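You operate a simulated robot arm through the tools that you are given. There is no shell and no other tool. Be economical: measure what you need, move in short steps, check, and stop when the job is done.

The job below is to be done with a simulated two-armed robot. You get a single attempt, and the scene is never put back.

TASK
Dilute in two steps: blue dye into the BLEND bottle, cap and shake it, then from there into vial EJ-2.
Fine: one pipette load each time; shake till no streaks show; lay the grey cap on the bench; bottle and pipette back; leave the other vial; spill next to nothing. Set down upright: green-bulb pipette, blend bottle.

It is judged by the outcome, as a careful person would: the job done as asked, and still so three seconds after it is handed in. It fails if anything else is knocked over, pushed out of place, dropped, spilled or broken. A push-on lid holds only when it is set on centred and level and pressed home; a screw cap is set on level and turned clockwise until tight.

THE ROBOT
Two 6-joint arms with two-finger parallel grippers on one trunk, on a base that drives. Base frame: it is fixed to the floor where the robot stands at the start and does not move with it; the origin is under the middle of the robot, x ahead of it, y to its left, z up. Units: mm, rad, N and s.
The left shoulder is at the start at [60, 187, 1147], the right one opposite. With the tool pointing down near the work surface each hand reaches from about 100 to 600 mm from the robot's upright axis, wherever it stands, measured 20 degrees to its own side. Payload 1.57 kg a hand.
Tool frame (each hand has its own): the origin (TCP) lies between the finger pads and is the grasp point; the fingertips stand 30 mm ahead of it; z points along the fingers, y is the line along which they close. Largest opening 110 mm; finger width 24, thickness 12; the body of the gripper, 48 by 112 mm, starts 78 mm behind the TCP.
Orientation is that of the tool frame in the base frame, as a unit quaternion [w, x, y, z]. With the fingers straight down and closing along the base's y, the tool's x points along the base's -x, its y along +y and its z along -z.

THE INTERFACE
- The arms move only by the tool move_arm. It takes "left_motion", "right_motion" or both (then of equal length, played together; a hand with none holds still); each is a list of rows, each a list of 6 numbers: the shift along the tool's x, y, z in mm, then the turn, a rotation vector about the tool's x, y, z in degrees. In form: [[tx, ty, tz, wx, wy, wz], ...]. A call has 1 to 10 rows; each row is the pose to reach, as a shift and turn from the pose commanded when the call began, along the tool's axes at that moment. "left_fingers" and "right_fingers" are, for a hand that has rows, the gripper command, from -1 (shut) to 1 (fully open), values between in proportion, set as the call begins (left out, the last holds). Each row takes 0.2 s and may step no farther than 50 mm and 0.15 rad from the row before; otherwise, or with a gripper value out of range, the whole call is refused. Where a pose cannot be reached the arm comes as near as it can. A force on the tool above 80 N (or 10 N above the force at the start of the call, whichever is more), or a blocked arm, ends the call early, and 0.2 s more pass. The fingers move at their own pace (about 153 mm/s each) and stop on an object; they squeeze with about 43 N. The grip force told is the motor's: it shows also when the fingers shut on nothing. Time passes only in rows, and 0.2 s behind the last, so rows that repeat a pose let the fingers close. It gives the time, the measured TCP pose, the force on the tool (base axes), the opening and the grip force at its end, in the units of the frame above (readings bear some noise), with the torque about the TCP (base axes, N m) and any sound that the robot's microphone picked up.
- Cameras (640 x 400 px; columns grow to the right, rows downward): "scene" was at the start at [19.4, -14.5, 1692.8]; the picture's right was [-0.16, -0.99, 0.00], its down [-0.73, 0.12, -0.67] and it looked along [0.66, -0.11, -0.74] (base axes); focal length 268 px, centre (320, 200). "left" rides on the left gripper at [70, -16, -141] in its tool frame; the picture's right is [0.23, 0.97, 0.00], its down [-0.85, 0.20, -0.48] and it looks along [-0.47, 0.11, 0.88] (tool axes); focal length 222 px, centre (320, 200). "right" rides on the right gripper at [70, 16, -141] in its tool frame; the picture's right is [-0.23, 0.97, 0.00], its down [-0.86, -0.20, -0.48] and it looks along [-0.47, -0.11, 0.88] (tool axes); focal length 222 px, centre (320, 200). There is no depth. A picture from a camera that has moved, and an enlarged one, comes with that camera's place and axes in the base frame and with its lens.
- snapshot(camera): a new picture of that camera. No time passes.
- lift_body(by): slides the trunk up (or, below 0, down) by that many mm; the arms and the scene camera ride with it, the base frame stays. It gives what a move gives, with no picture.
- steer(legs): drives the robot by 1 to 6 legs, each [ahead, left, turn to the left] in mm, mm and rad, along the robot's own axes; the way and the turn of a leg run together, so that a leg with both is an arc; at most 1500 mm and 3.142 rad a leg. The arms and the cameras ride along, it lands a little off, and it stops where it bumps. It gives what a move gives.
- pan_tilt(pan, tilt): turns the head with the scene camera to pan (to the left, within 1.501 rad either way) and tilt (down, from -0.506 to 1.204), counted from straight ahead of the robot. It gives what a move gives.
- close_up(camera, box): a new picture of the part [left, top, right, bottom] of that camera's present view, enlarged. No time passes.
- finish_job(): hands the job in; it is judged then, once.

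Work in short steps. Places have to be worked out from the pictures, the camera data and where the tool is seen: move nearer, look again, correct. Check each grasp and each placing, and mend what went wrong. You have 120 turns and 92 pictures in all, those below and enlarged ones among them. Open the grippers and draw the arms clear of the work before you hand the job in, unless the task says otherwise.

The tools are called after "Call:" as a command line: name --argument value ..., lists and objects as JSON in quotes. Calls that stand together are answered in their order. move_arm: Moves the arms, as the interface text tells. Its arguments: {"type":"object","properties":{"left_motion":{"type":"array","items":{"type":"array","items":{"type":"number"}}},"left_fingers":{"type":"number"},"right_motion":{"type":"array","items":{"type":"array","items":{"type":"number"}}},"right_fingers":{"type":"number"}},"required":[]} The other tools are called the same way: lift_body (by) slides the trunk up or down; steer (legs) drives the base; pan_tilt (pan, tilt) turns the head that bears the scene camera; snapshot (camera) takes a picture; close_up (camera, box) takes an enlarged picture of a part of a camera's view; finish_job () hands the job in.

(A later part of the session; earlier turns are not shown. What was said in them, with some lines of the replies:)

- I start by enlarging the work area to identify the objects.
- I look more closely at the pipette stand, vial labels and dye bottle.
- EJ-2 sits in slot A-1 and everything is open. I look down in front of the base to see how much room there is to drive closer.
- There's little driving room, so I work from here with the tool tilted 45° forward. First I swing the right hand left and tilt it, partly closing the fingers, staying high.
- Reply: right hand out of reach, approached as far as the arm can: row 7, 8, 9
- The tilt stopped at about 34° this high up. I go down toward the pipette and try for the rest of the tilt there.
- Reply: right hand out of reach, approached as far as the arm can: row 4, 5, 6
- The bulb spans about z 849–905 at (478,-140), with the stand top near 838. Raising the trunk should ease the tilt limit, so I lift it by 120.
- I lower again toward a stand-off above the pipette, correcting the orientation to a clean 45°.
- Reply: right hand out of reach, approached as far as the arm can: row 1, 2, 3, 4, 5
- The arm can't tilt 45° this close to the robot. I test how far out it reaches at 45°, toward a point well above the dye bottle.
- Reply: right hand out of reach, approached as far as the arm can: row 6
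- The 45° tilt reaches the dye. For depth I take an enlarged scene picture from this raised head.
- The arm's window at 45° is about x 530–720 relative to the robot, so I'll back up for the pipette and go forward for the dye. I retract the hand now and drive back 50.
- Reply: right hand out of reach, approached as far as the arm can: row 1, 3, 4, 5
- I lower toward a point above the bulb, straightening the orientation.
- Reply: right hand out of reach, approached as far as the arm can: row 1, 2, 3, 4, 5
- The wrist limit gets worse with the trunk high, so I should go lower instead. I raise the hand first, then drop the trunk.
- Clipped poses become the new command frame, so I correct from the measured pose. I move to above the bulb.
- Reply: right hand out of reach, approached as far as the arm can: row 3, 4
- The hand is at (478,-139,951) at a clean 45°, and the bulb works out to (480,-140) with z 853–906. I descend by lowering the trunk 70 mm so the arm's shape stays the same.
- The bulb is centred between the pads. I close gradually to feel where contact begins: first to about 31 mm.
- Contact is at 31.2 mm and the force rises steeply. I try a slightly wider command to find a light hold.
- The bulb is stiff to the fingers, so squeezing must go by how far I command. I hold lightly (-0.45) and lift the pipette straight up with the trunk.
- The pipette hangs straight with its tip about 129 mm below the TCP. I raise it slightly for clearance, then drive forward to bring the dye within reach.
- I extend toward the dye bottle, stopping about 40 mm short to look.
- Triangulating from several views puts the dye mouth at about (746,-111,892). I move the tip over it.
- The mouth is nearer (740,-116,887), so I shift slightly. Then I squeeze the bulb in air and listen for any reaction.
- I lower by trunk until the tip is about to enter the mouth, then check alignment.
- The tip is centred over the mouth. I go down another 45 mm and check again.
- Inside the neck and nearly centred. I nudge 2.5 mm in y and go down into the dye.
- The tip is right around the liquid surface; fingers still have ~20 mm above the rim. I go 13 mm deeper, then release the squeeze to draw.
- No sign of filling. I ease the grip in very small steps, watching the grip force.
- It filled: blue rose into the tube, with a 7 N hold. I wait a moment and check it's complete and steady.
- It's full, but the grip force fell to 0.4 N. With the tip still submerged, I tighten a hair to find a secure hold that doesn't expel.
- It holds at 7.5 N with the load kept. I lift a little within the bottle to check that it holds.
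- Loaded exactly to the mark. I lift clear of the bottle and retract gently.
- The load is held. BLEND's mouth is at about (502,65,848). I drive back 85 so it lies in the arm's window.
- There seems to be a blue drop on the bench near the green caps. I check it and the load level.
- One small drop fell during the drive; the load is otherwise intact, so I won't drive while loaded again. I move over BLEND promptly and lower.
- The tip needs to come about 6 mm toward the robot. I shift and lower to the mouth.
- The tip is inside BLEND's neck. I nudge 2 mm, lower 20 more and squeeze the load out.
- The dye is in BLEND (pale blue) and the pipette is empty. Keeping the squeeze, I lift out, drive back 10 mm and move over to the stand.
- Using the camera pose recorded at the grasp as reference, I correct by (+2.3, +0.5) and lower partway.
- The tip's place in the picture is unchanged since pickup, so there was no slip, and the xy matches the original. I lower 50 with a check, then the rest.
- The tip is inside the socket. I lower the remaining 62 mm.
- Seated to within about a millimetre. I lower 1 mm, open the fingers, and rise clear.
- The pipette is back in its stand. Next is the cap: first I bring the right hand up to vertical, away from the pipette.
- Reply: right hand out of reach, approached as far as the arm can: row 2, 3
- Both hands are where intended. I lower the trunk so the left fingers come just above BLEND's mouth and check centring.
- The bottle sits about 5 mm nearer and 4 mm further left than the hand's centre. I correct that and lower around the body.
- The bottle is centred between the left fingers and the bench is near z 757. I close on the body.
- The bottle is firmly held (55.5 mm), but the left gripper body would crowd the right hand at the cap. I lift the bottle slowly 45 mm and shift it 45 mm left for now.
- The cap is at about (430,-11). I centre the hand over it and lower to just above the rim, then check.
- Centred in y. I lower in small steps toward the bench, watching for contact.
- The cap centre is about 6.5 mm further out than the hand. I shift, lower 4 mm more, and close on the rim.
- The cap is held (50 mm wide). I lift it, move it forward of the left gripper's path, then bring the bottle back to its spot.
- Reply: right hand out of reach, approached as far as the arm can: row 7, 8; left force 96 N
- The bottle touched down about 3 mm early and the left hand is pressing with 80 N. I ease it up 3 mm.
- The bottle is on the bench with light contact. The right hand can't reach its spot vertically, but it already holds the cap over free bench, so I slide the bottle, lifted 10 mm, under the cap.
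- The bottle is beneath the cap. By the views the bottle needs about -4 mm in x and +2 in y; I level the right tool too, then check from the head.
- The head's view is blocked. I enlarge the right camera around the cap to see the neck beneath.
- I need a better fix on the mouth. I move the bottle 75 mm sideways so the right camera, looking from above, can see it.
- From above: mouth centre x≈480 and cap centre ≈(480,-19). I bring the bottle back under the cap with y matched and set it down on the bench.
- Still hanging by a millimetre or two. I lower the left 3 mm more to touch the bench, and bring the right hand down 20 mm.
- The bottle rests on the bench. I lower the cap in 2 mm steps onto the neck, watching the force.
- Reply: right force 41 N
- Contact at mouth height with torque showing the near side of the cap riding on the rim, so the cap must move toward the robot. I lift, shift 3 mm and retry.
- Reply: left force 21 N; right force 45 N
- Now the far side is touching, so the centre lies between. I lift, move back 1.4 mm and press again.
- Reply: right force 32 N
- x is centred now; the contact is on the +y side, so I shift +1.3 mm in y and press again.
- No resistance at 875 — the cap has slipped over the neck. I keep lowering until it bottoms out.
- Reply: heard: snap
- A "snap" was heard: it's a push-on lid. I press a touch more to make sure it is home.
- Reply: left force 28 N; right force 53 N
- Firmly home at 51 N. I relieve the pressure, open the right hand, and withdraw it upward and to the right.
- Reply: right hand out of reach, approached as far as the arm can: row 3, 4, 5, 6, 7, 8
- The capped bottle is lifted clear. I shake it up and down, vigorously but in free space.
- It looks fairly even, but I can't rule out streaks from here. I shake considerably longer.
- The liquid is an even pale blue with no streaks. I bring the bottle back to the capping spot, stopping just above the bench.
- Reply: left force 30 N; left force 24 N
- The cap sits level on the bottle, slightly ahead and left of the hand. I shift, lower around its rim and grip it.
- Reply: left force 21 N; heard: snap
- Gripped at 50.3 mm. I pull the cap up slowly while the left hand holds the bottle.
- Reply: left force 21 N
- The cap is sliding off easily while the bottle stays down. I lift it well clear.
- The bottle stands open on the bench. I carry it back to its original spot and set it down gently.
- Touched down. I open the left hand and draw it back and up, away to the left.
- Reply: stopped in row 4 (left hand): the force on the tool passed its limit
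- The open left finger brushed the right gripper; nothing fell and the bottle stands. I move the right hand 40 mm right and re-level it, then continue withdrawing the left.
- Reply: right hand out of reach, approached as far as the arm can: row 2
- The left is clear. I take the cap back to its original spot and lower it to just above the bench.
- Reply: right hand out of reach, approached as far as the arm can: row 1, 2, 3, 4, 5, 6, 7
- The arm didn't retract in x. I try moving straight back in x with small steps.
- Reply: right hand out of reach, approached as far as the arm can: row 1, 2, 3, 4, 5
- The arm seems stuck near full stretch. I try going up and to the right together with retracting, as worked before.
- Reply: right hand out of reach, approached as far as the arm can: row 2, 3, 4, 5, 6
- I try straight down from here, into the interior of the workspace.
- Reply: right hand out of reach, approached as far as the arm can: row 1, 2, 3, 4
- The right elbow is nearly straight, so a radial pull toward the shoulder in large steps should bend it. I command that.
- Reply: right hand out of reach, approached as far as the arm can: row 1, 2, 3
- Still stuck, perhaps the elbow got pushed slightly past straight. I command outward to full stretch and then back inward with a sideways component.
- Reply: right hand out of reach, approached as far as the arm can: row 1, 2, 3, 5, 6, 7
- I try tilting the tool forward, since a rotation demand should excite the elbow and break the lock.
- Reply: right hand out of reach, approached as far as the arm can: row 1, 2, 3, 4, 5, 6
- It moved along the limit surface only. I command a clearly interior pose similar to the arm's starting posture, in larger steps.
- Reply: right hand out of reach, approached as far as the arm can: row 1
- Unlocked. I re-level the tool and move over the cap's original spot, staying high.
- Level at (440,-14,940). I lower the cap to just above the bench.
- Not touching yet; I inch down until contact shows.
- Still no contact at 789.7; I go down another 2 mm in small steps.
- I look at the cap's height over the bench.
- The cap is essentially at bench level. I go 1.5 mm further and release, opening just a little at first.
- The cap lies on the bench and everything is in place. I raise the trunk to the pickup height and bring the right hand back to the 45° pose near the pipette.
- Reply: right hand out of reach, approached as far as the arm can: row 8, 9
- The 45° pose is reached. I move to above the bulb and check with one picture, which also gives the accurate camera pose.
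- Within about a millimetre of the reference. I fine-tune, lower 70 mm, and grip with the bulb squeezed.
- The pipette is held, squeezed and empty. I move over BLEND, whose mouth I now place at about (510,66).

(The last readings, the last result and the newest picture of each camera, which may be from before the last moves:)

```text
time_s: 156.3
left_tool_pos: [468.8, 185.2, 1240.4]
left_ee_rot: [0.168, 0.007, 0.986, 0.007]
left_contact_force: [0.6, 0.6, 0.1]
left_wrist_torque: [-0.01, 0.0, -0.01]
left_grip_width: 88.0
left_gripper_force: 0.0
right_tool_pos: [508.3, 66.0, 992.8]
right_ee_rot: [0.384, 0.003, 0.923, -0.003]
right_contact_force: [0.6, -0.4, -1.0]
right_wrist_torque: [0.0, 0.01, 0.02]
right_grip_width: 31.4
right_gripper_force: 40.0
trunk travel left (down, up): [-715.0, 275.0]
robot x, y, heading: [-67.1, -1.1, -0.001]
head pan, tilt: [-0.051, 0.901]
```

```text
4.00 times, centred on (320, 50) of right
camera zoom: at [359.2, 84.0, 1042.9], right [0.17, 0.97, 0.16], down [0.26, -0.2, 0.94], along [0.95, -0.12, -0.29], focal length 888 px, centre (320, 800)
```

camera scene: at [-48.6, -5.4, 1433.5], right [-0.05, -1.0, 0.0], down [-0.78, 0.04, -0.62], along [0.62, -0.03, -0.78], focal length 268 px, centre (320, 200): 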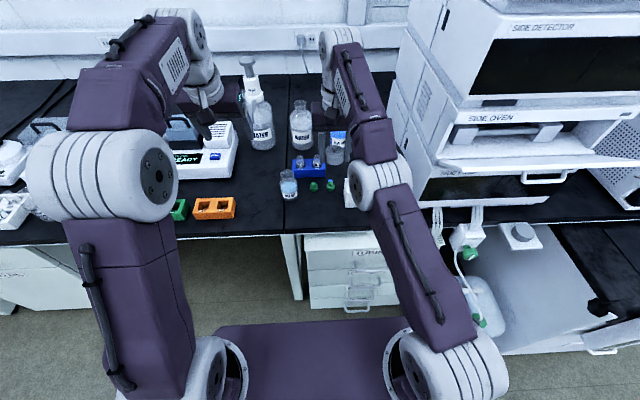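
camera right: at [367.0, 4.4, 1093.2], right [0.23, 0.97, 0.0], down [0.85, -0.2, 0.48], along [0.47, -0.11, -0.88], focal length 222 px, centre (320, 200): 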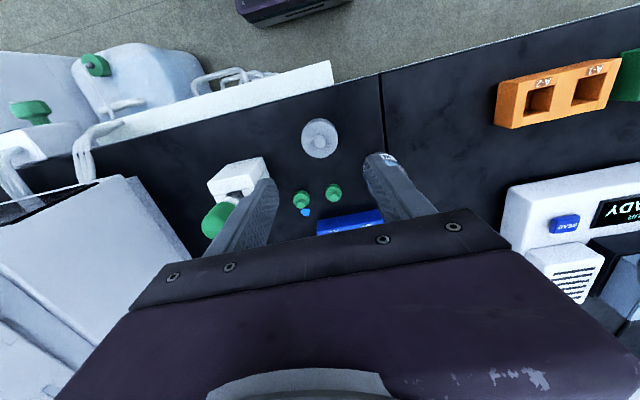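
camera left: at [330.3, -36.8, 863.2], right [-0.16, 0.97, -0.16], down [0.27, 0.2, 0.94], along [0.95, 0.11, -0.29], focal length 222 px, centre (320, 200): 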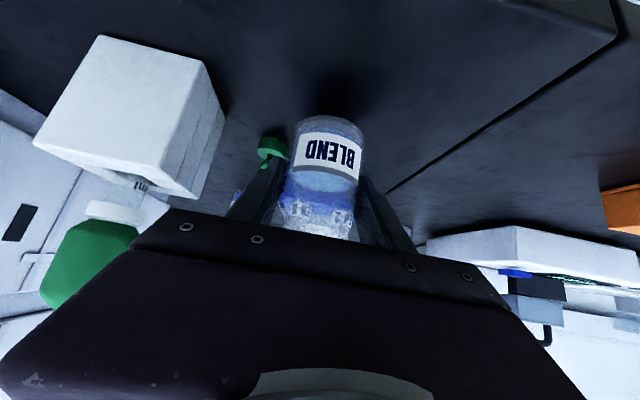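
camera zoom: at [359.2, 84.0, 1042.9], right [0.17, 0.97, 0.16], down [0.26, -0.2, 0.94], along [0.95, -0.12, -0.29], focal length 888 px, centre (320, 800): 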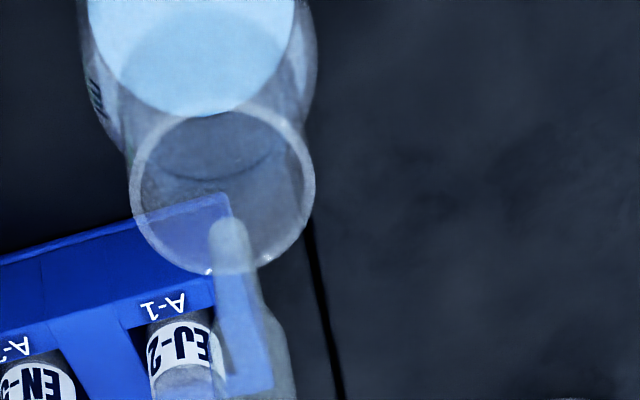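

Nearly aligned; about 4 mm more in x. I correct and lower into the liquid.

Call:
move_arm --right_motion '[[-2.8, 0.7, 2.8, 0, 0, 0], [-2.8, 0.7, 2.8, 0, 0, 0]]'

Call:
lift_body --by -40

Call:
lift_body --by -42

Call:
move_arm --right_motion '[[0, 0, 0, 0, 0, 0], [0, 0, 0, 0, 0, 0], [0, 0, 0, 0, 0, 0], [0, 0, 0, 0, 0, 0], [0, 0, 0, 0, 0, 0], [0, 0, 0, 0, 0, 0], [0, 0, 0, 0, 0, 0], [0, 0, 0, 0, 0, 0], [0, 0, 0, 0, 0, 0], [0, 0, 0, 0, 0, 0]]' --right_fingers -0.435

Call:
close_up --camera "right" --box '[260, 20, 380, 180]'

```text
time_s: 156.9
left_tool_pos: [468.4, 184.6, 1239.8]
left_ee_rot: [0.168, 0.007, 0.986, 0.007]
left_contact_force: [0.4, -0.2, 0.6]
left_wrist_torque: [0.01, 0.01, -0.04]
left_grip_width: 88.0
left_gripper_force: 0.1
right_tool_pos: [514.0, 66.0, 992.7]
right_ee_rot: [0.385, 0.003, 0.923, -0.004]
right_contact_force: [0.2, 0.3, 0.1]
right_wrist_torque: [0.04, 0.0, -0.01]
right_grip_width: 31.5
right_gripper_force: 39.9
trunk travel left (down, up): [-715.0, 275.0]
robot x, y, heading: [-63.6, -3.9, 0.001]
head pan, tilt: [-0.051, 0.901]
```

```text
time_s: 157.8
left_tool_pos: [468.5, 184.6, 1200.7]
left_ee_rot: [0.167, 0.007, 0.986, 0.007]
left_contact_force: [0.1, -0.8, -0.4]
left_wrist_torque: [0.0, -0.03, -0.02]
left_grip_width: 88.0
left_gripper_force: 0.3
right_tool_pos: [512.7, 67.1, 952.6]
right_ee_rot: [0.384, 0.003, 0.923, -0.003]
right_contact_force: [0.7, 0.2, -0.5]
right_wrist_torque: [-0.01, 0.02, 0.02]
right_grip_width: 31.4
right_gripper_force: 40.1
trunk travel left (down, up): [-675.0, 315.0]
robot x, y, heading: [-68.0, -0.6, 0.002]
head pan, tilt: [-0.051, 0.901]
```

```text
time_s: 158.6
left_tool_pos: [468.9, 184.6, 1158.4]
left_ee_rot: [0.168, 0.007, 0.986, 0.007]
left_contact_force: [-0.3, 0.2, 0.2]
left_wrist_torque: [-0.01, 0.02, 0.02]
left_grip_width: 88.0
left_gripper_force: 0.1
right_tool_pos: [512.4, 66.6, 910.7]
right_ee_rot: [0.384, 0.003, 0.923, -0.004]
right_contact_force: [0.3, -0.9, 0.0]
right_wrist_torque: [0.0, 0.01, 0.01]
right_grip_width: 31.2
right_gripper_force: 40.7
trunk travel left (down, up): [-633.0, 357.0]
robot x, y, heading: [-65.4, 0.3, 0.002]
head pan, tilt: [-0.051, 0.901]
```

```text
time_s: 160.8
left_tool_pos: [470.2, 184.0, 1158.4]
left_ee_rot: [0.167, 0.007, 0.986, 0.008]
left_contact_force: [-0.8, 0.0, -0.1]
left_wrist_torque: [-0.02, 0.03, 0.02]
left_grip_width: 88.0
left_gripper_force: 0.0
right_tool_pos: [514.6, 68.1, 910.7]
right_ee_rot: [0.385, 0.002, 0.923, -0.003]
right_contact_force: [0.8, 0.1, 0.3]
right_wrist_torque: [0.02, -0.01, -0.01]
right_grip_width: 32.2
right_gripper_force: 0.7
trunk travel left (down, up): [-633.0, 357.0]
robot x, y, heading: [-63.6, 3.3, -0.0]
head pan, tilt: [-0.051, 0.901]
```

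```text
2.50 times, centred on (320, 100) of right
camera zoom: at [363.2, 85.1, 961.1], right [0.17, 0.97, 0.16], down [0.26, -0.2, 0.94], along [0.95, -0.12, -0.29], focal length 555 px, centre (320, 450)
```

zoom: 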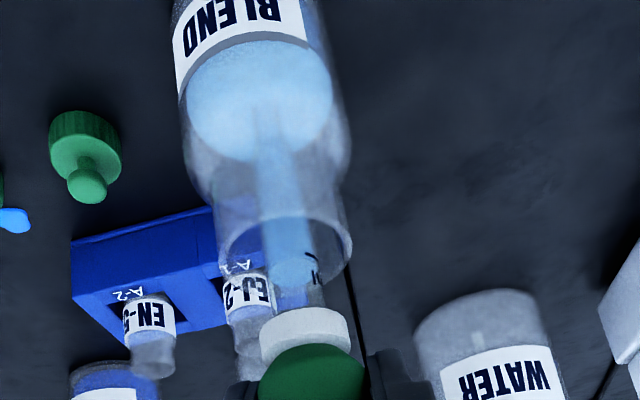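

Loaded to the mark. I set the holding grip, lift out of BLEND, and move slowly to just short of EJ-2.

Call:
move_arm --right_motion '[[0, 0, 0, 0, 0, 0], [0, 0, 0, 0, 0, 0]]' --right_fingers -0.439

Call:
lift_body --by 90

Call:
move_arm --right_motion '[[-4, -2, 4, 0, 0, 0], [-10, -6, 10, 0, 0, 0], [-17, -10, 17, 0, 0, 0], [-25, -14, 25, 0, 0, 0], [-33, -18, 33, 0, 0, 0], [-41, -22, 41, 0, 0, 0], [-49, -26, 49, 0, 0, 0], [-56, -31, 56, 0, 0, 0], [-62, -36, 62, 0, 0, 0], [-65, -38, 65, 0, 0, 0]]'

Call:
close_up --camera "right" --box '[240, 0, 400, 100]'

```text
time_s: 161.4
left_tool_pos: [469.5, 184.0, 1158.8]
left_ee_rot: [0.168, 0.008, 0.986, 0.007]
left_contact_force: [-0.8, -0.4, 0.0]
left_wrist_torque: [0.01, -0.04, -0.01]
left_grip_width: 87.6
left_gripper_force: 0.1
right_tool_pos: [512.9, 67.4, 910.6]
right_ee_rot: [0.385, 0.003, 0.923, -0.003]
right_contact_force: [-0.6, 0.7, 0.4]
right_wrist_torque: [0.01, -0.01, 0.0]
right_grip_width: 32.4
right_gripper_force: 0.7
trunk travel left (down, up): [-633.0, 357.0]
robot x, y, heading: [-69.6, 2.3, 0.001]
head pan, tilt: [-0.051, 0.901]
```

```text
time_s: 162.7
left_tool_pos: [469.4, 183.6, 1247.2]
left_ee_rot: [0.168, 0.007, 0.986, 0.008]
left_contact_force: [-0.3, 0.6, -0.5]
left_wrist_torque: [0.01, -0.01, 0.05]
left_grip_width: 88.0
left_gripper_force: 0.1
right_tool_pos: [511.0, 67.8, 1000.6]
right_ee_rot: [0.384, 0.002, 0.923, -0.004]
right_contact_force: [-0.3, 0.3, -0.1]
right_wrist_torque: [0.01, 0.01, 0.01]
right_grip_width: 32.1
right_gripper_force: 8.1
trunk travel left (down, up): [-723.0, 267.0]
robot x, y, heading: [-67.2, 0.7, 0.001]
head pan, tilt: [-0.051, 0.901]
```

```text
time_s: 164.9
left_tool_pos: [469.3, 185.3, 1249.0]
left_ee_rot: [0.168, 0.007, 0.986, 0.007]
left_contact_force: [0.3, -0.3, 0.2]
left_wrist_torque: [0.04, -0.03, -0.02]
left_grip_width: 87.8
left_gripper_force: 0.0
right_tool_pos: [606.4, 29.6, 1001.2]
right_ee_rot: [0.385, 0.002, 0.923, -0.003]
right_contact_force: [0.3, 0.1, -0.5]
right_wrist_torque: [0.02, -0.01, -0.01]
right_grip_width: 32.3
right_gripper_force: 1.3
trunk travel left (down, up): [-723.0, 267.0]
robot x, y, heading: [-67.3, -1.4, 0.0]
head pan, tilt: [-0.051, 0.901]
```

```text
4.00 times, centred on (320, 50) of right
camera zoom: at [455.8, 46.5, 1051.6], right [0.17, 0.97, 0.16], down [0.26, -0.2, 0.94], along [0.95, -0.12, -0.29], focal length 888 px, centre (320, 800)
```

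zoom: 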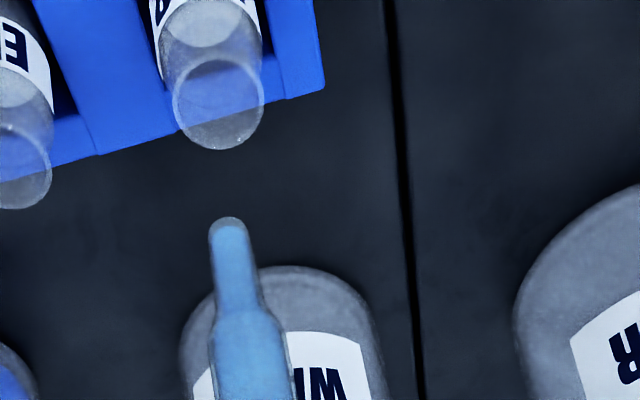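

EJ-2's mouth is a little further out. I move +8 mm in x and +1.8 in y, lower to just above the mouth and look again.

Call:
move_arm --right_motion '[[-2.8, 0.9, 2.8, 0, 0, 0], [-5.6, 1.8, 5.6, 0, 0, 0]]'

Call:
lift_body --by -35

Call:
close_up --camera "right" --box '[240, 0, 400, 100]'

```text
time_s: 165.5
left_tool_pos: [470.0, 183.9, 1247.7]
left_ee_rot: [0.168, 0.007, 0.986, 0.007]
left_contact_force: [-0.8, -0.6, -0.3]
left_wrist_torque: [-0.01, -0.03, -0.04]
left_grip_width: 87.9
left_gripper_force: 0.1
right_tool_pos: [613.4, 30.0, 1001.0]
right_ee_rot: [0.385, 0.003, 0.923, -0.003]
right_contact_force: [0.0, -0.7, -0.9]
right_wrist_torque: [0.01, 0.03, 0.02]
right_grip_width: 32.3
right_gripper_force: 0.6
trunk travel left (down, up): [-723.0, 267.0]
robot x, y, heading: [-66.2, -2.8, 0.003]
head pan, tilt: [-0.051, 0.901]
```

```text
time_s: 166.3
left_tool_pos: [469.4, 184.4, 1213.5]
left_ee_rot: [0.167, 0.007, 0.986, 0.008]
left_contact_force: [-0.2, 1.0, 0.9]
left_wrist_torque: [0.0, -0.02, 0.04]
left_grip_width: 88.0
left_gripper_force: 0.0
right_tool_pos: [612.5, 29.9, 966.8]
right_ee_rot: [0.384, 0.003, 0.923, -0.003]
right_contact_force: [-0.4, -0.4, -0.8]
right_wrist_torque: [0.01, 0.02, 0.01]
right_grip_width: 32.4
right_gripper_force: 8.4
trunk travel left (down, up): [-688.0, 302.0]
robot x, y, heading: [-65.7, 1.2, 0.002]
head pan, tilt: [-0.051, 0.901]
```

```text
4.00 times, centred on (320, 50) of right
camera zoom: at [463.1, 47.9, 1016.4], right [0.17, 0.97, 0.16], down [0.26, -0.2, 0.94], along [0.95, -0.12, -0.29], focal length 888 px, centre (320, 800)
```

zoom: 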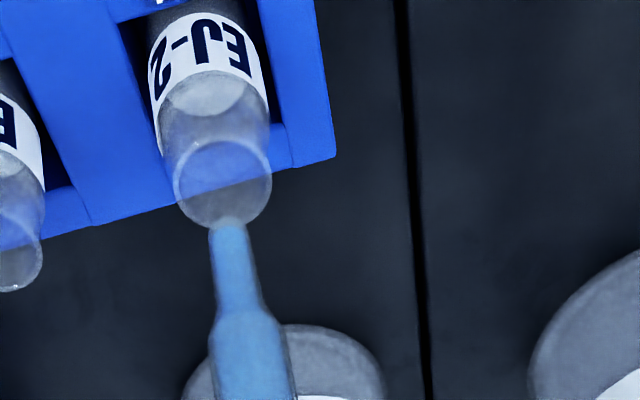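

Two views put the mouth at (615,31,821). I shift 2.5 mm in x and lower so the tip enters, then verify before squeezing.

Call:
move_arm --right_motion '[[-1.8, 0, 1.8, 0, 0, 0], [-1.8, 0, 1.8, 0, 0, 0]]'

Call:
lift_body --by -24

Call:
close_up --camera "right" --box '[240, 0, 400, 100]'

```text
time_s: 166.9
left_tool_pos: [469.2, 184.7, 1213.9]
left_ee_rot: [0.168, 0.008, 0.986, 0.007]
left_contact_force: [0.5, 0.0, 0.2]
left_wrist_torque: [0.01, -0.03, 0.0]
left_grip_width: 88.2
left_gripper_force: 0.2
right_tool_pos: [616.0, 29.2, 966.3]
right_ee_rot: [0.384, 0.003, 0.923, -0.004]
right_contact_force: [0.0, -0.3, -0.9]
right_wrist_torque: [0.02, -0.03, 0.0]
right_grip_width: 32.2
right_gripper_force: 7.6
trunk travel left (down, up): [-688.0, 302.0]
robot x, y, heading: [-63.7, -0.5, 0.008]
head pan, tilt: [-0.051, 0.901]
```

```text
time_s: 167.6
left_tool_pos: [470.8, 185.9, 1189.1]
left_ee_rot: [0.168, 0.007, 0.986, 0.007]
left_contact_force: [1.3, -0.2, 0.7]
left_wrist_torque: [-0.01, -0.01, -0.01]
left_grip_width: 88.2
left_gripper_force: 0.2
right_tool_pos: [615.9, 31.1, 941.5]
right_ee_rot: [0.383, 0.002, 0.924, -0.003]
right_contact_force: [-0.5, -0.6, 0.2]
right_wrist_torque: [0.0, 0.02, -0.03]
right_grip_width: 32.5
right_gripper_force: 0.8
trunk travel left (down, up): [-664.0, 326.0]
robot x, y, heading: [-66.4, 1.0, 0.002]
head pan, tilt: [-0.051, 0.901]
```

```text
4.00 times, centred on (320, 50) of right
camera zoom: at [466.0, 48.0, 991.7], right [0.17, 0.97, 0.16], down [0.26, -0.2, 0.94], along [0.95, -0.12, -0.29], focal length 888 px, centre (320, 800)
```

zoom: 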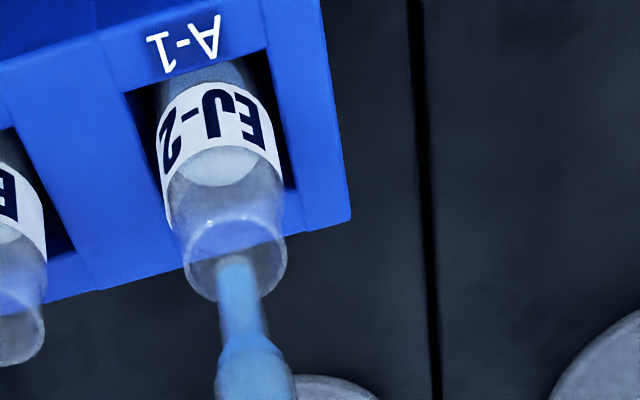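

The pipette seems to have shifted a little in the grip. I use the last picture to examine the tip in the mouth closely before squeezing.

Call:
close_up --camera "right" --box '[276, 44, 328, 86]'

```text
9.52 times, centred on (302, 65) of right
camera zoom: at [466.0, 48.0, 991.7], right [0.17, 0.97, 0.16], down [0.26, -0.2, 0.94], along [0.95, -0.12, -0.29], focal length 2116 px, centre (491, 1486)
```

zoom: 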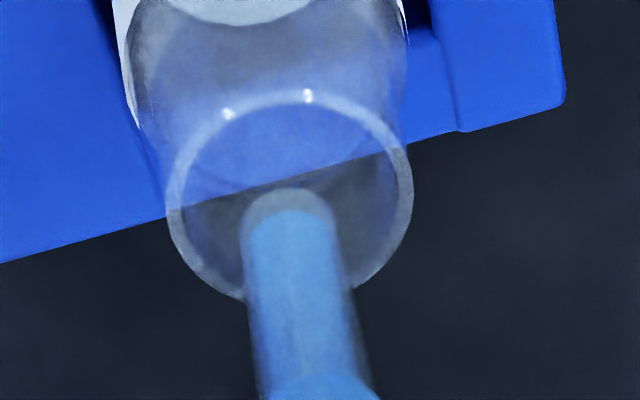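

The tip is centred in the mouth at about its plane. I lower 7 mm more so it's inside, then squeeze out the load.

Call:
lift_body --by -7

Call:
move_arm --right_motion '[[0, 0, 0, 0, 0, 0], [0, 0, 0, 0, 0, 0], [0, 0, 0, 0, 0, 0], [0, 0, 0, 0, 0, 0], [0, 0, 0, 0, 0, 0], [0, 0, 0, 0, 0, 0], [0, 0, 0, 0, 0, 0], [0, 0, 0, 0, 0, 0], [0, 0, 0, 0, 0, 0], [0, 0, 0, 0, 0, 0]]' --right_fingers -0.7

```text
time_s: 168.1
left_tool_pos: [468.4, 185.0, 1183.7]
left_ee_rot: [0.168, 0.007, 0.986, 0.007]
left_contact_force: [-0.3, 0.7, 0.1]
left_wrist_torque: [-0.02, 0.01, -0.03]
left_grip_width: 87.9
left_gripper_force: 0.0
right_tool_pos: [615.1, 30.0, 935.8]
right_ee_rot: [0.385, 0.003, 0.923, -0.003]
right_contact_force: [-1.0, 0.8, 1.9]
right_wrist_torque: [0.21, -0.23, 0.14]
right_grip_width: 33.2
right_gripper_force: 0.7
trunk travel left (down, up): [-657.0, 333.0]
robot x, y, heading: [-64.3, -0.0, 0.004]
head pan, tilt: [-0.051, 0.901]
```

```text
time_s: 170.3
left_tool_pos: [470.0, 184.9, 1182.4]
left_ee_rot: [0.167, 0.007, 0.986, 0.007]
left_contact_force: [-0.2, 0.4, 0.8]
left_wrist_torque: [-0.03, 0.03, -0.01]
left_grip_width: 88.0
left_gripper_force: 0.0
right_tool_pos: [615.9, 29.4, 935.6]
right_ee_rot: [0.385, 0.002, 0.923, -0.003]
right_contact_force: [0.3, 1.0, -0.1]
right_wrist_torque: [-0.01, -0.02, -0.02]
right_grip_width: 31.7
right_gripper_force: 40.1
trunk travel left (down, up): [-657.0, 333.0]
robot x, y, heading: [-63.3, 3.4, 0.005]
head pan, tilt: [-0.051, 0.901]
```

The load is out. Keeping the squeeze, I lift straight up and carry the pipette back above its stand.

Call:
lift_body --by 110

Call:
move_arm --right_motion '[[10, -10, -10, 0, 0, 0], [20, -25, -20, 0, 0, 0], [30, -42, -30, 0, 0, 0], [40, -60, -40, 0, 0, 0], [50, -78, -50, 0, 0, 0], [60, -96, -60, 0, 0, 0], [70, -115, -70, 0, 0, 0], [80, -134, -80, 0, 0, 0], [90, -152, -90, 0, 0, 0], [97, -167, -97, 0, 0, 0]]'

Call:
move_arm --right_motion '[[0, 0, 0, 0, 0, 0], [0, 0, 0, 0, 0, 0], [0, 0, 0, 0, 0, 0]]'

```text
time_s: 171.8
left_tool_pos: [468.7, 184.1, 1291.7]
left_ee_rot: [0.168, 0.007, 0.986, 0.007]
left_contact_force: [0.0, 0.2, -0.4]
left_wrist_torque: [-0.02, -0.03, -0.03]
left_grip_width: 88.0
left_gripper_force: 0.0
right_tool_pos: [614.7, 29.8, 1045.6]
right_ee_rot: [0.384, 0.003, 0.923, -0.003]
right_contact_force: [-0.1, 0.7, -1.0]
right_wrist_torque: [-0.03, 0.0, 0.03]
right_grip_width: 31.6
right_gripper_force: 40.1
trunk travel left (down, up): [-767.0, 223.0]
robot x, y, heading: [-63.2, 2.5, 0.002]
head pan, tilt: [-0.051, 0.901]
```

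```text
time_s: 173.9
left_tool_pos: [469.1, 183.4, 1291.7]
left_ee_rot: [0.167, 0.007, 0.986, 0.007]
left_contact_force: [-0.4, -0.6, 0.7]
left_wrist_torque: [-0.01, -0.02, -0.01]
left_grip_width: 88.1
left_gripper_force: 0.1
right_tool_pos: [476.2, -136.4, 1044.7]
right_ee_rot: [0.384, 0.003, 0.923, -0.003]
right_contact_force: [-0.1, -0.9, -0.8]
right_wrist_torque: [0.0, 0.01, -0.03]
right_grip_width: 31.5
right_gripper_force: 40.3
trunk travel left (down, up): [-767.0, 223.0]
robot x, y, heading: [-64.7, -1.8, 0.003]
head pan, tilt: [-0.051, 0.901]
```

```text
time_s: 174.8
left_tool_pos: [468.5, 185.7, 1293.2]
left_ee_rot: [0.168, 0.007, 0.986, 0.007]
left_contact_force: [-0.2, 0.8, 0.5]
left_wrist_torque: [0.0, 0.01, 0.01]
left_grip_width: 88.0
left_gripper_force: 0.1
right_tool_pos: [478.0, -137.3, 1045.0]
right_ee_rot: [0.384, 0.002, 0.923, -0.003]
right_contact_force: [0.0, 0.5, -0.9]
right_wrist_torque: [-0.03, 0.02, 0.01]
right_grip_width: 31.6
right_gripper_force: 40.0
trunk travel left (down, up): [-767.0, 223.0]
robot x, y, heading: [-66.7, 0.4, -0.002]
head pan, tilt: [-0.051, 0.901]
```

The hand is back at the reference position above the stand. I lower in stages, watching the force for any contact.

Call:
lift_body --by -95

Call:
lift_body --by -12

Call:
lift_body --by -10

```text
time_s: 176.0
left_tool_pos: [469.1, 183.8, 1198.1]
left_ee_rot: [0.168, 0.007, 0.986, 0.008]
left_contact_force: [-0.3, 0.3, 0.0]
left_wrist_torque: [-0.01, 0.03, -0.01]
left_grip_width: 88.1
left_gripper_force: 0.0
right_tool_pos: [477.3, -137.4, 951.3]
right_ee_rot: [0.385, 0.003, 0.923, -0.004]
right_contact_force: [-0.9, 0.1, -0.6]
right_wrist_torque: [-0.01, 0.02, 0.0]
right_grip_width: 31.5
right_gripper_force: 40.2
trunk travel left (down, up): [-672.0, 318.0]
robot x, y, heading: [-65.6, -1.5, 0.003]
head pan, tilt: [-0.051, 0.901]
```

```text
time_s: 176.6
left_tool_pos: [468.7, 184.6, 1185.3]
left_ee_rot: [0.167, 0.007, 0.986, 0.007]
left_contact_force: [-0.2, 0.1, -0.5]
left_wrist_torque: [-0.01, -0.01, -0.01]
left_grip_width: 88.1
left_gripper_force: 0.1
right_tool_pos: [476.5, -136.6, 939.7]
right_ee_rot: [0.384, 0.004, 0.923, -0.003]
right_contact_force: [-0.1, 0.0, -0.3]
right_wrist_torque: [0.02, 0.02, 0.02]
right_grip_width: 31.8
right_gripper_force: 40.3
trunk travel left (down, up): [-660.0, 330.0]
robot x, y, heading: [-69.9, -0.9, 0.001]
head pan, tilt: [-0.051, 0.901]
```

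```text
time_s: 177.2
left_tool_pos: [468.6, 183.6, 1174.7]
left_ee_rot: [0.168, 0.008, 0.986, 0.007]
left_contact_force: [0.1, 0.5, -0.8]
left_wrist_torque: [0.03, 0.02, 0.0]
left_grip_width: 87.8
left_gripper_force: 0.1
right_tool_pos: [476.5, -136.7, 928.3]
right_ee_rot: [0.384, 0.003, 0.923, -0.003]
right_contact_force: [-0.5, 0.0, -1.2]
right_wrist_torque: [0.05, -0.02, -0.02]
right_grip_width: 31.5
right_gripper_force: 40.5
trunk travel left (down, up): [-650.0, 340.0]
robot x, y, heading: [-64.6, 1.9, -0.004]
head pan, tilt: [-0.051, 0.901]
```

No contact, so the tip has entered the socket. I continue lowering toward the seat.

Call:
lift_body --by -28

Call:
lift_body --by -19

Call:
lift_body --by -5

```text
time_s: 177.9
left_tool_pos: [468.3, 184.7, 1147.0]
left_ee_rot: [0.168, 0.008, 0.986, 0.007]
left_contact_force: [-0.2, -0.2, 1.0]
left_wrist_torque: [0.04, 0.02, -0.01]
left_grip_width: 87.9
left_gripper_force: 0.1
right_tool_pos: [477.0, -137.8, 901.6]
right_ee_rot: [0.385, 0.003, 0.923, -0.003]
right_contact_force: [-0.3, 0.4, -0.1]
right_wrist_torque: [-0.02, -0.01, 0.0]
right_grip_width: 31.2
right_gripper_force: 40.4
trunk travel left (down, up): [-622.0, 368.0]
robot x, y, heading: [-68.6, -1.9, 0.002]
head pan, tilt: [-0.051, 0.901]
```

```text
time_s: 178.6
left_tool_pos: [469.9, 185.4, 1128.4]
left_ee_rot: [0.168, 0.006, 0.986, 0.007]
left_contact_force: [0.1, -0.5, 0.4]
left_wrist_torque: [-0.03, 0.01, -0.01]
left_grip_width: 88.1
left_gripper_force: 0.1
right_tool_pos: [476.3, -136.9, 881.3]
right_ee_rot: [0.384, 0.002, 0.923, -0.004]
right_contact_force: [0.7, -0.1, -0.4]
right_wrist_torque: [-0.02, 0.01, 0.02]
right_grip_width: 31.7
right_gripper_force: 40.1
trunk travel left (down, up): [-603.0, 387.0]
robot x, y, heading: [-64.3, 0.5, 0.003]
head pan, tilt: [-0.051, 0.901]
```

```text
time_s: 179.2
left_tool_pos: [469.8, 185.1, 1123.2]
left_ee_rot: [0.167, 0.008, 0.986, 0.007]
left_contact_force: [-0.1, 0.1, 0.4]
left_wrist_torque: [0.0, 0.03, 0.0]
left_grip_width: 88.0
left_gripper_force: 0.1
right_tool_pos: [476.5, -136.2, 876.8]
right_ee_rot: [0.384, 0.002, 0.923, -0.003]
right_contact_force: [-0.9, 0.0, -0.4]
right_wrist_torque: [-0.01, -0.01, -0.02]
right_grip_width: 31.5
right_gripper_force: 40.2
trunk travel left (down, up): [-598.0, 392.0]
robot x, y, heading: [-63.7, -0.3, 0.002]
head pan, tilt: [-0.051, 0.901]
```

No seat contact at 877, so the pipette did ride up in the grip. I inch lower, watching the force.

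Call:
lift_body --by -4

Call:
lift_body --by -3

```text
time_s: 179.7
left_tool_pos: [470.3, 183.8, 1119.5]
left_ee_rot: [0.168, 0.007, 0.986, 0.007]
left_contact_force: [-0.2, -0.3, -0.3]
left_wrist_torque: [0.01, -0.03, -0.03]
left_grip_width: 87.9
left_gripper_force: 0.0
right_tool_pos: [477.5, -137.9, 873.4]
right_ee_rot: [0.385, 0.003, 0.923, -0.004]
right_contact_force: [0.2, 0.4, -0.7]
right_wrist_torque: [0.01, 0.0, 0.0]
right_grip_width: 31.4
right_gripper_force: 40.4
trunk travel left (down, up): [-594.0, 396.0]
robot x, y, heading: [-64.0, -0.1, -0.0]
head pan, tilt: [-0.051, 0.901]
```

```text
time_s: 180.2
left_tool_pos: [468.7, 184.7, 1115.6]
left_ee_rot: [0.168, 0.008, 0.986, 0.007]
left_contact_force: [-0.4, -0.2, 0.0]
left_wrist_torque: [-0.04, 0.0, -0.02]
left_grip_width: 87.9
left_gripper_force: 0.0
right_tool_pos: [475.5, -135.6, 869.8]
right_ee_rot: [0.384, 0.003, 0.923, -0.003]
right_contact_force: [-1.0, -0.5, -0.7]
right_wrist_torque: [0.01, -0.05, -0.01]
right_grip_width: 31.9
right_gripper_force: 40.2
trunk travel left (down, up): [-591.0, 399.0]
robot x, y, heading: [-67.6, -1.2, -0.001]
head pan, tilt: [-0.051, 0.901]
```

Still free. I go two more small steps.

Call:
lift_body --by -2

Call:
lift_body --by -2

Call:
lift_body --by -2

```text
time_s: 180.7
left_tool_pos: [470.1, 184.7, 1114.8]
left_ee_rot: [0.167, 0.007, 0.986, 0.007]
left_contact_force: [-1.0, 0.0, 0.2]
left_wrist_torque: [0.02, 0.0, -0.01]
left_grip_width: 87.7
left_gripper_force: 0.0
right_tool_pos: [476.9, -136.8, 867.3]
right_ee_rot: [0.384, 0.002, 0.923, -0.003]
right_contact_force: [0.0, 0.2, -0.9]
right_wrist_torque: [-0.03, 0.01, 0.01]
right_grip_width: 31.2
right_gripper_force: 40.6
trunk travel left (down, up): [-589.0, 401.0]
robot x, y, heading: [-65.6, 2.6, 0.006]
head pan, tilt: [-0.051, 0.901]
```

```text
time_s: 181.2
left_tool_pos: [468.9, 184.6, 1112.4]
left_ee_rot: [0.167, 0.007, 0.986, 0.007]
left_contact_force: [0.2, 0.0, 0.2]
left_wrist_torque: [0.03, -0.01, 0.04]
left_grip_width: 88.1
left_gripper_force: 0.0
right_tool_pos: [477.9, -137.2, 865.8]
right_ee_rot: [0.385, 0.002, 0.923, -0.002]
right_contact_force: [0.3, 0.1, -0.1]
right_wrist_torque: [-0.03, 0.0, 0.01]
right_grip_width: 31.4
right_gripper_force: 40.3
trunk travel left (down, up): [-587.0, 403.0]
robot x, y, heading: [-64.6, -1.8, 0.003]
head pan, tilt: [-0.051, 0.901]
```

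```text
time_s: 181.8
left_tool_pos: [467.1, 184.0, 1110.1]
left_ee_rot: [0.168, 0.007, 0.986, 0.007]
left_contact_force: [-0.9, -0.8, 0.1]
left_wrist_torque: [0.02, -0.01, 0.03]
left_grip_width: 88.2
left_gripper_force: 0.2
right_tool_pos: [476.7, -137.0, 865.3]
right_ee_rot: [0.387, 0.002, 0.922, -0.002]
right_contact_force: [-1.4, 1.0, 10.7]
right_wrist_torque: [0.14, 0.01, 0.05]
right_grip_width: 31.5
right_gripper_force: 40.3
trunk travel left (down, up): [-585.0, 405.0]
robot x, y, heading: [-66.1, -0.5, -0.002]
head pan, tilt: [-0.051, 0.901]
```

Contact at 865, matching the ~16 mm shift. I ease 1 mm, open, and rise clear.

Call:
lift_body --by 1

Call:
move_arm --right_motion '[[0, 0, 0, 0, 0, 0], [0, 0, 0, 0, 0, 0], [0, 0, 0, 0, 0, 0]]' --right_fingers 0.1

Call:
lift_body --by 150

```text
time_s: 182.3
left_tool_pos: [468.6, 185.2, 1111.6]
left_ee_rot: [0.169, 0.007, 0.986, 0.007]
left_contact_force: [0.7, -0.8, 0.2]
left_wrist_torque: [0.0, -0.01, 0.03]
left_grip_width: 88.3
left_gripper_force: 0.0
right_tool_pos: [476.3, -136.9, 866.4]
right_ee_rot: [0.386, 0.002, 0.923, -0.002]
right_contact_force: [1.9, -0.2, 8.0]
right_wrist_torque: [0.12, -0.27, 0.04]
right_grip_width: 31.5
right_gripper_force: 40.1
trunk travel left (down, up): [-586.0, 404.0]
robot x, y, heading: [-69.7, 1.3, 0.001]
head pan, tilt: [-0.051, 0.901]
```

```text
time_s: 183.1
left_tool_pos: [469.6, 184.1, 1110.7]
left_ee_rot: [0.167, 0.007, 0.986, 0.007]
left_contact_force: [-0.5, -0.8, 0.4]
left_wrist_torque: [0.02, 0.01, 0.02]
left_grip_width: 88.0
left_gripper_force: 0.1
right_tool_pos: [477.4, -136.7, 864.2]
right_ee_rot: [0.384, 0.003, 0.923, -0.003]
right_contact_force: [-0.8, 0.8, 0.3]
right_wrist_torque: [-0.01, 0.01, -0.01]
right_grip_width: 60.3
right_gripper_force: 0.0
trunk travel left (down, up): [-586.0, 404.0]
robot x, y, heading: [-67.1, 0.4, 0.003]
head pan, tilt: [-0.051, 0.901]
```

```text
time_s: 184.8
left_tool_pos: [468.9, 183.9, 1261.9]
left_ee_rot: [0.168, 0.007, 0.986, 0.007]
left_contact_force: [-0.8, 0.1, 0.2]
left_wrist_torque: [-0.05, -0.01, 0.01]
left_grip_width: 87.9
left_gripper_force: 0.1
right_tool_pos: [476.3, -136.0, 1014.4]
right_ee_rot: [0.384, 0.003, 0.923, -0.003]
right_contact_force: [0.5, -0.7, -0.2]
right_wrist_torque: [-0.02, 0.0, 0.02]
right_grip_width: 60.7
right_gripper_force: 0.2
trunk travel left (down, up): [-736.0, 254.0]
robot x, y, heading: [-64.3, 2.0, 0.003]
head pan, tilt: [-0.051, 0.901]
```

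The contact vanished on release, so it was the pipette seating, and both hands are now open and high. I back the robot away to clear the work.

Call:
steer --legs '[[-200, 0, 0]]'

```text
time_s: 186.4
left_tool_pos: [274.0, 184.1, 1260.4]
left_ee_rot: [0.167, 0.008, 0.986, 0.007]
left_contact_force: [-0.1, -0.3, -0.3]
left_wrist_torque: [-0.01, 0.01, 0.03]
left_grip_width: 88.2
left_gripper_force: 0.1
right_tool_pos: [280.0, -138.4, 1014.2]
right_ee_rot: [0.384, 0.003, 0.923, -0.003]
right_contact_force: [0.4, -0.3, 0.1]
right_wrist_torque: [0.01, -0.01, 0.02]
right_grip_width: 60.5
right_gripper_force: 0.1
trunk travel left (down, up): [-736.0, 254.0]
robot x, y, heading: [-268.5, 0.6, 0.002]
head pan, tilt: [-0.051, 0.901]
```

Both hands are open and clear of the bench, so I hand the job in.

Call:
finish_job

```text
The job is handed in.
```

I ran both dilution steps and handed the job in, but one drop of dye is on the bench, and I had no pictures left to check the last part. One load of blue dye went into BLEND. I capped and shook it until the liquid looked even, then moved one load from BLEND to EJ-2.

- **Spill:** a small drop of dye fell by the right-hand green cap when I drove with the loaded pipette. It is still there.
- **EJ-2:** the tip was centred at the vial's mouth, but the pipette was pushed up about 16 mm in the grip as I lowered it. I squeezed the load out there and did not see the result.
- **Back in place:** BLEND is uncapped and upright near its original spot, and the grey cap lies on the bench. The pipette went back into its stand; I felt it seat but did not see it. I never touched vial EN-5.
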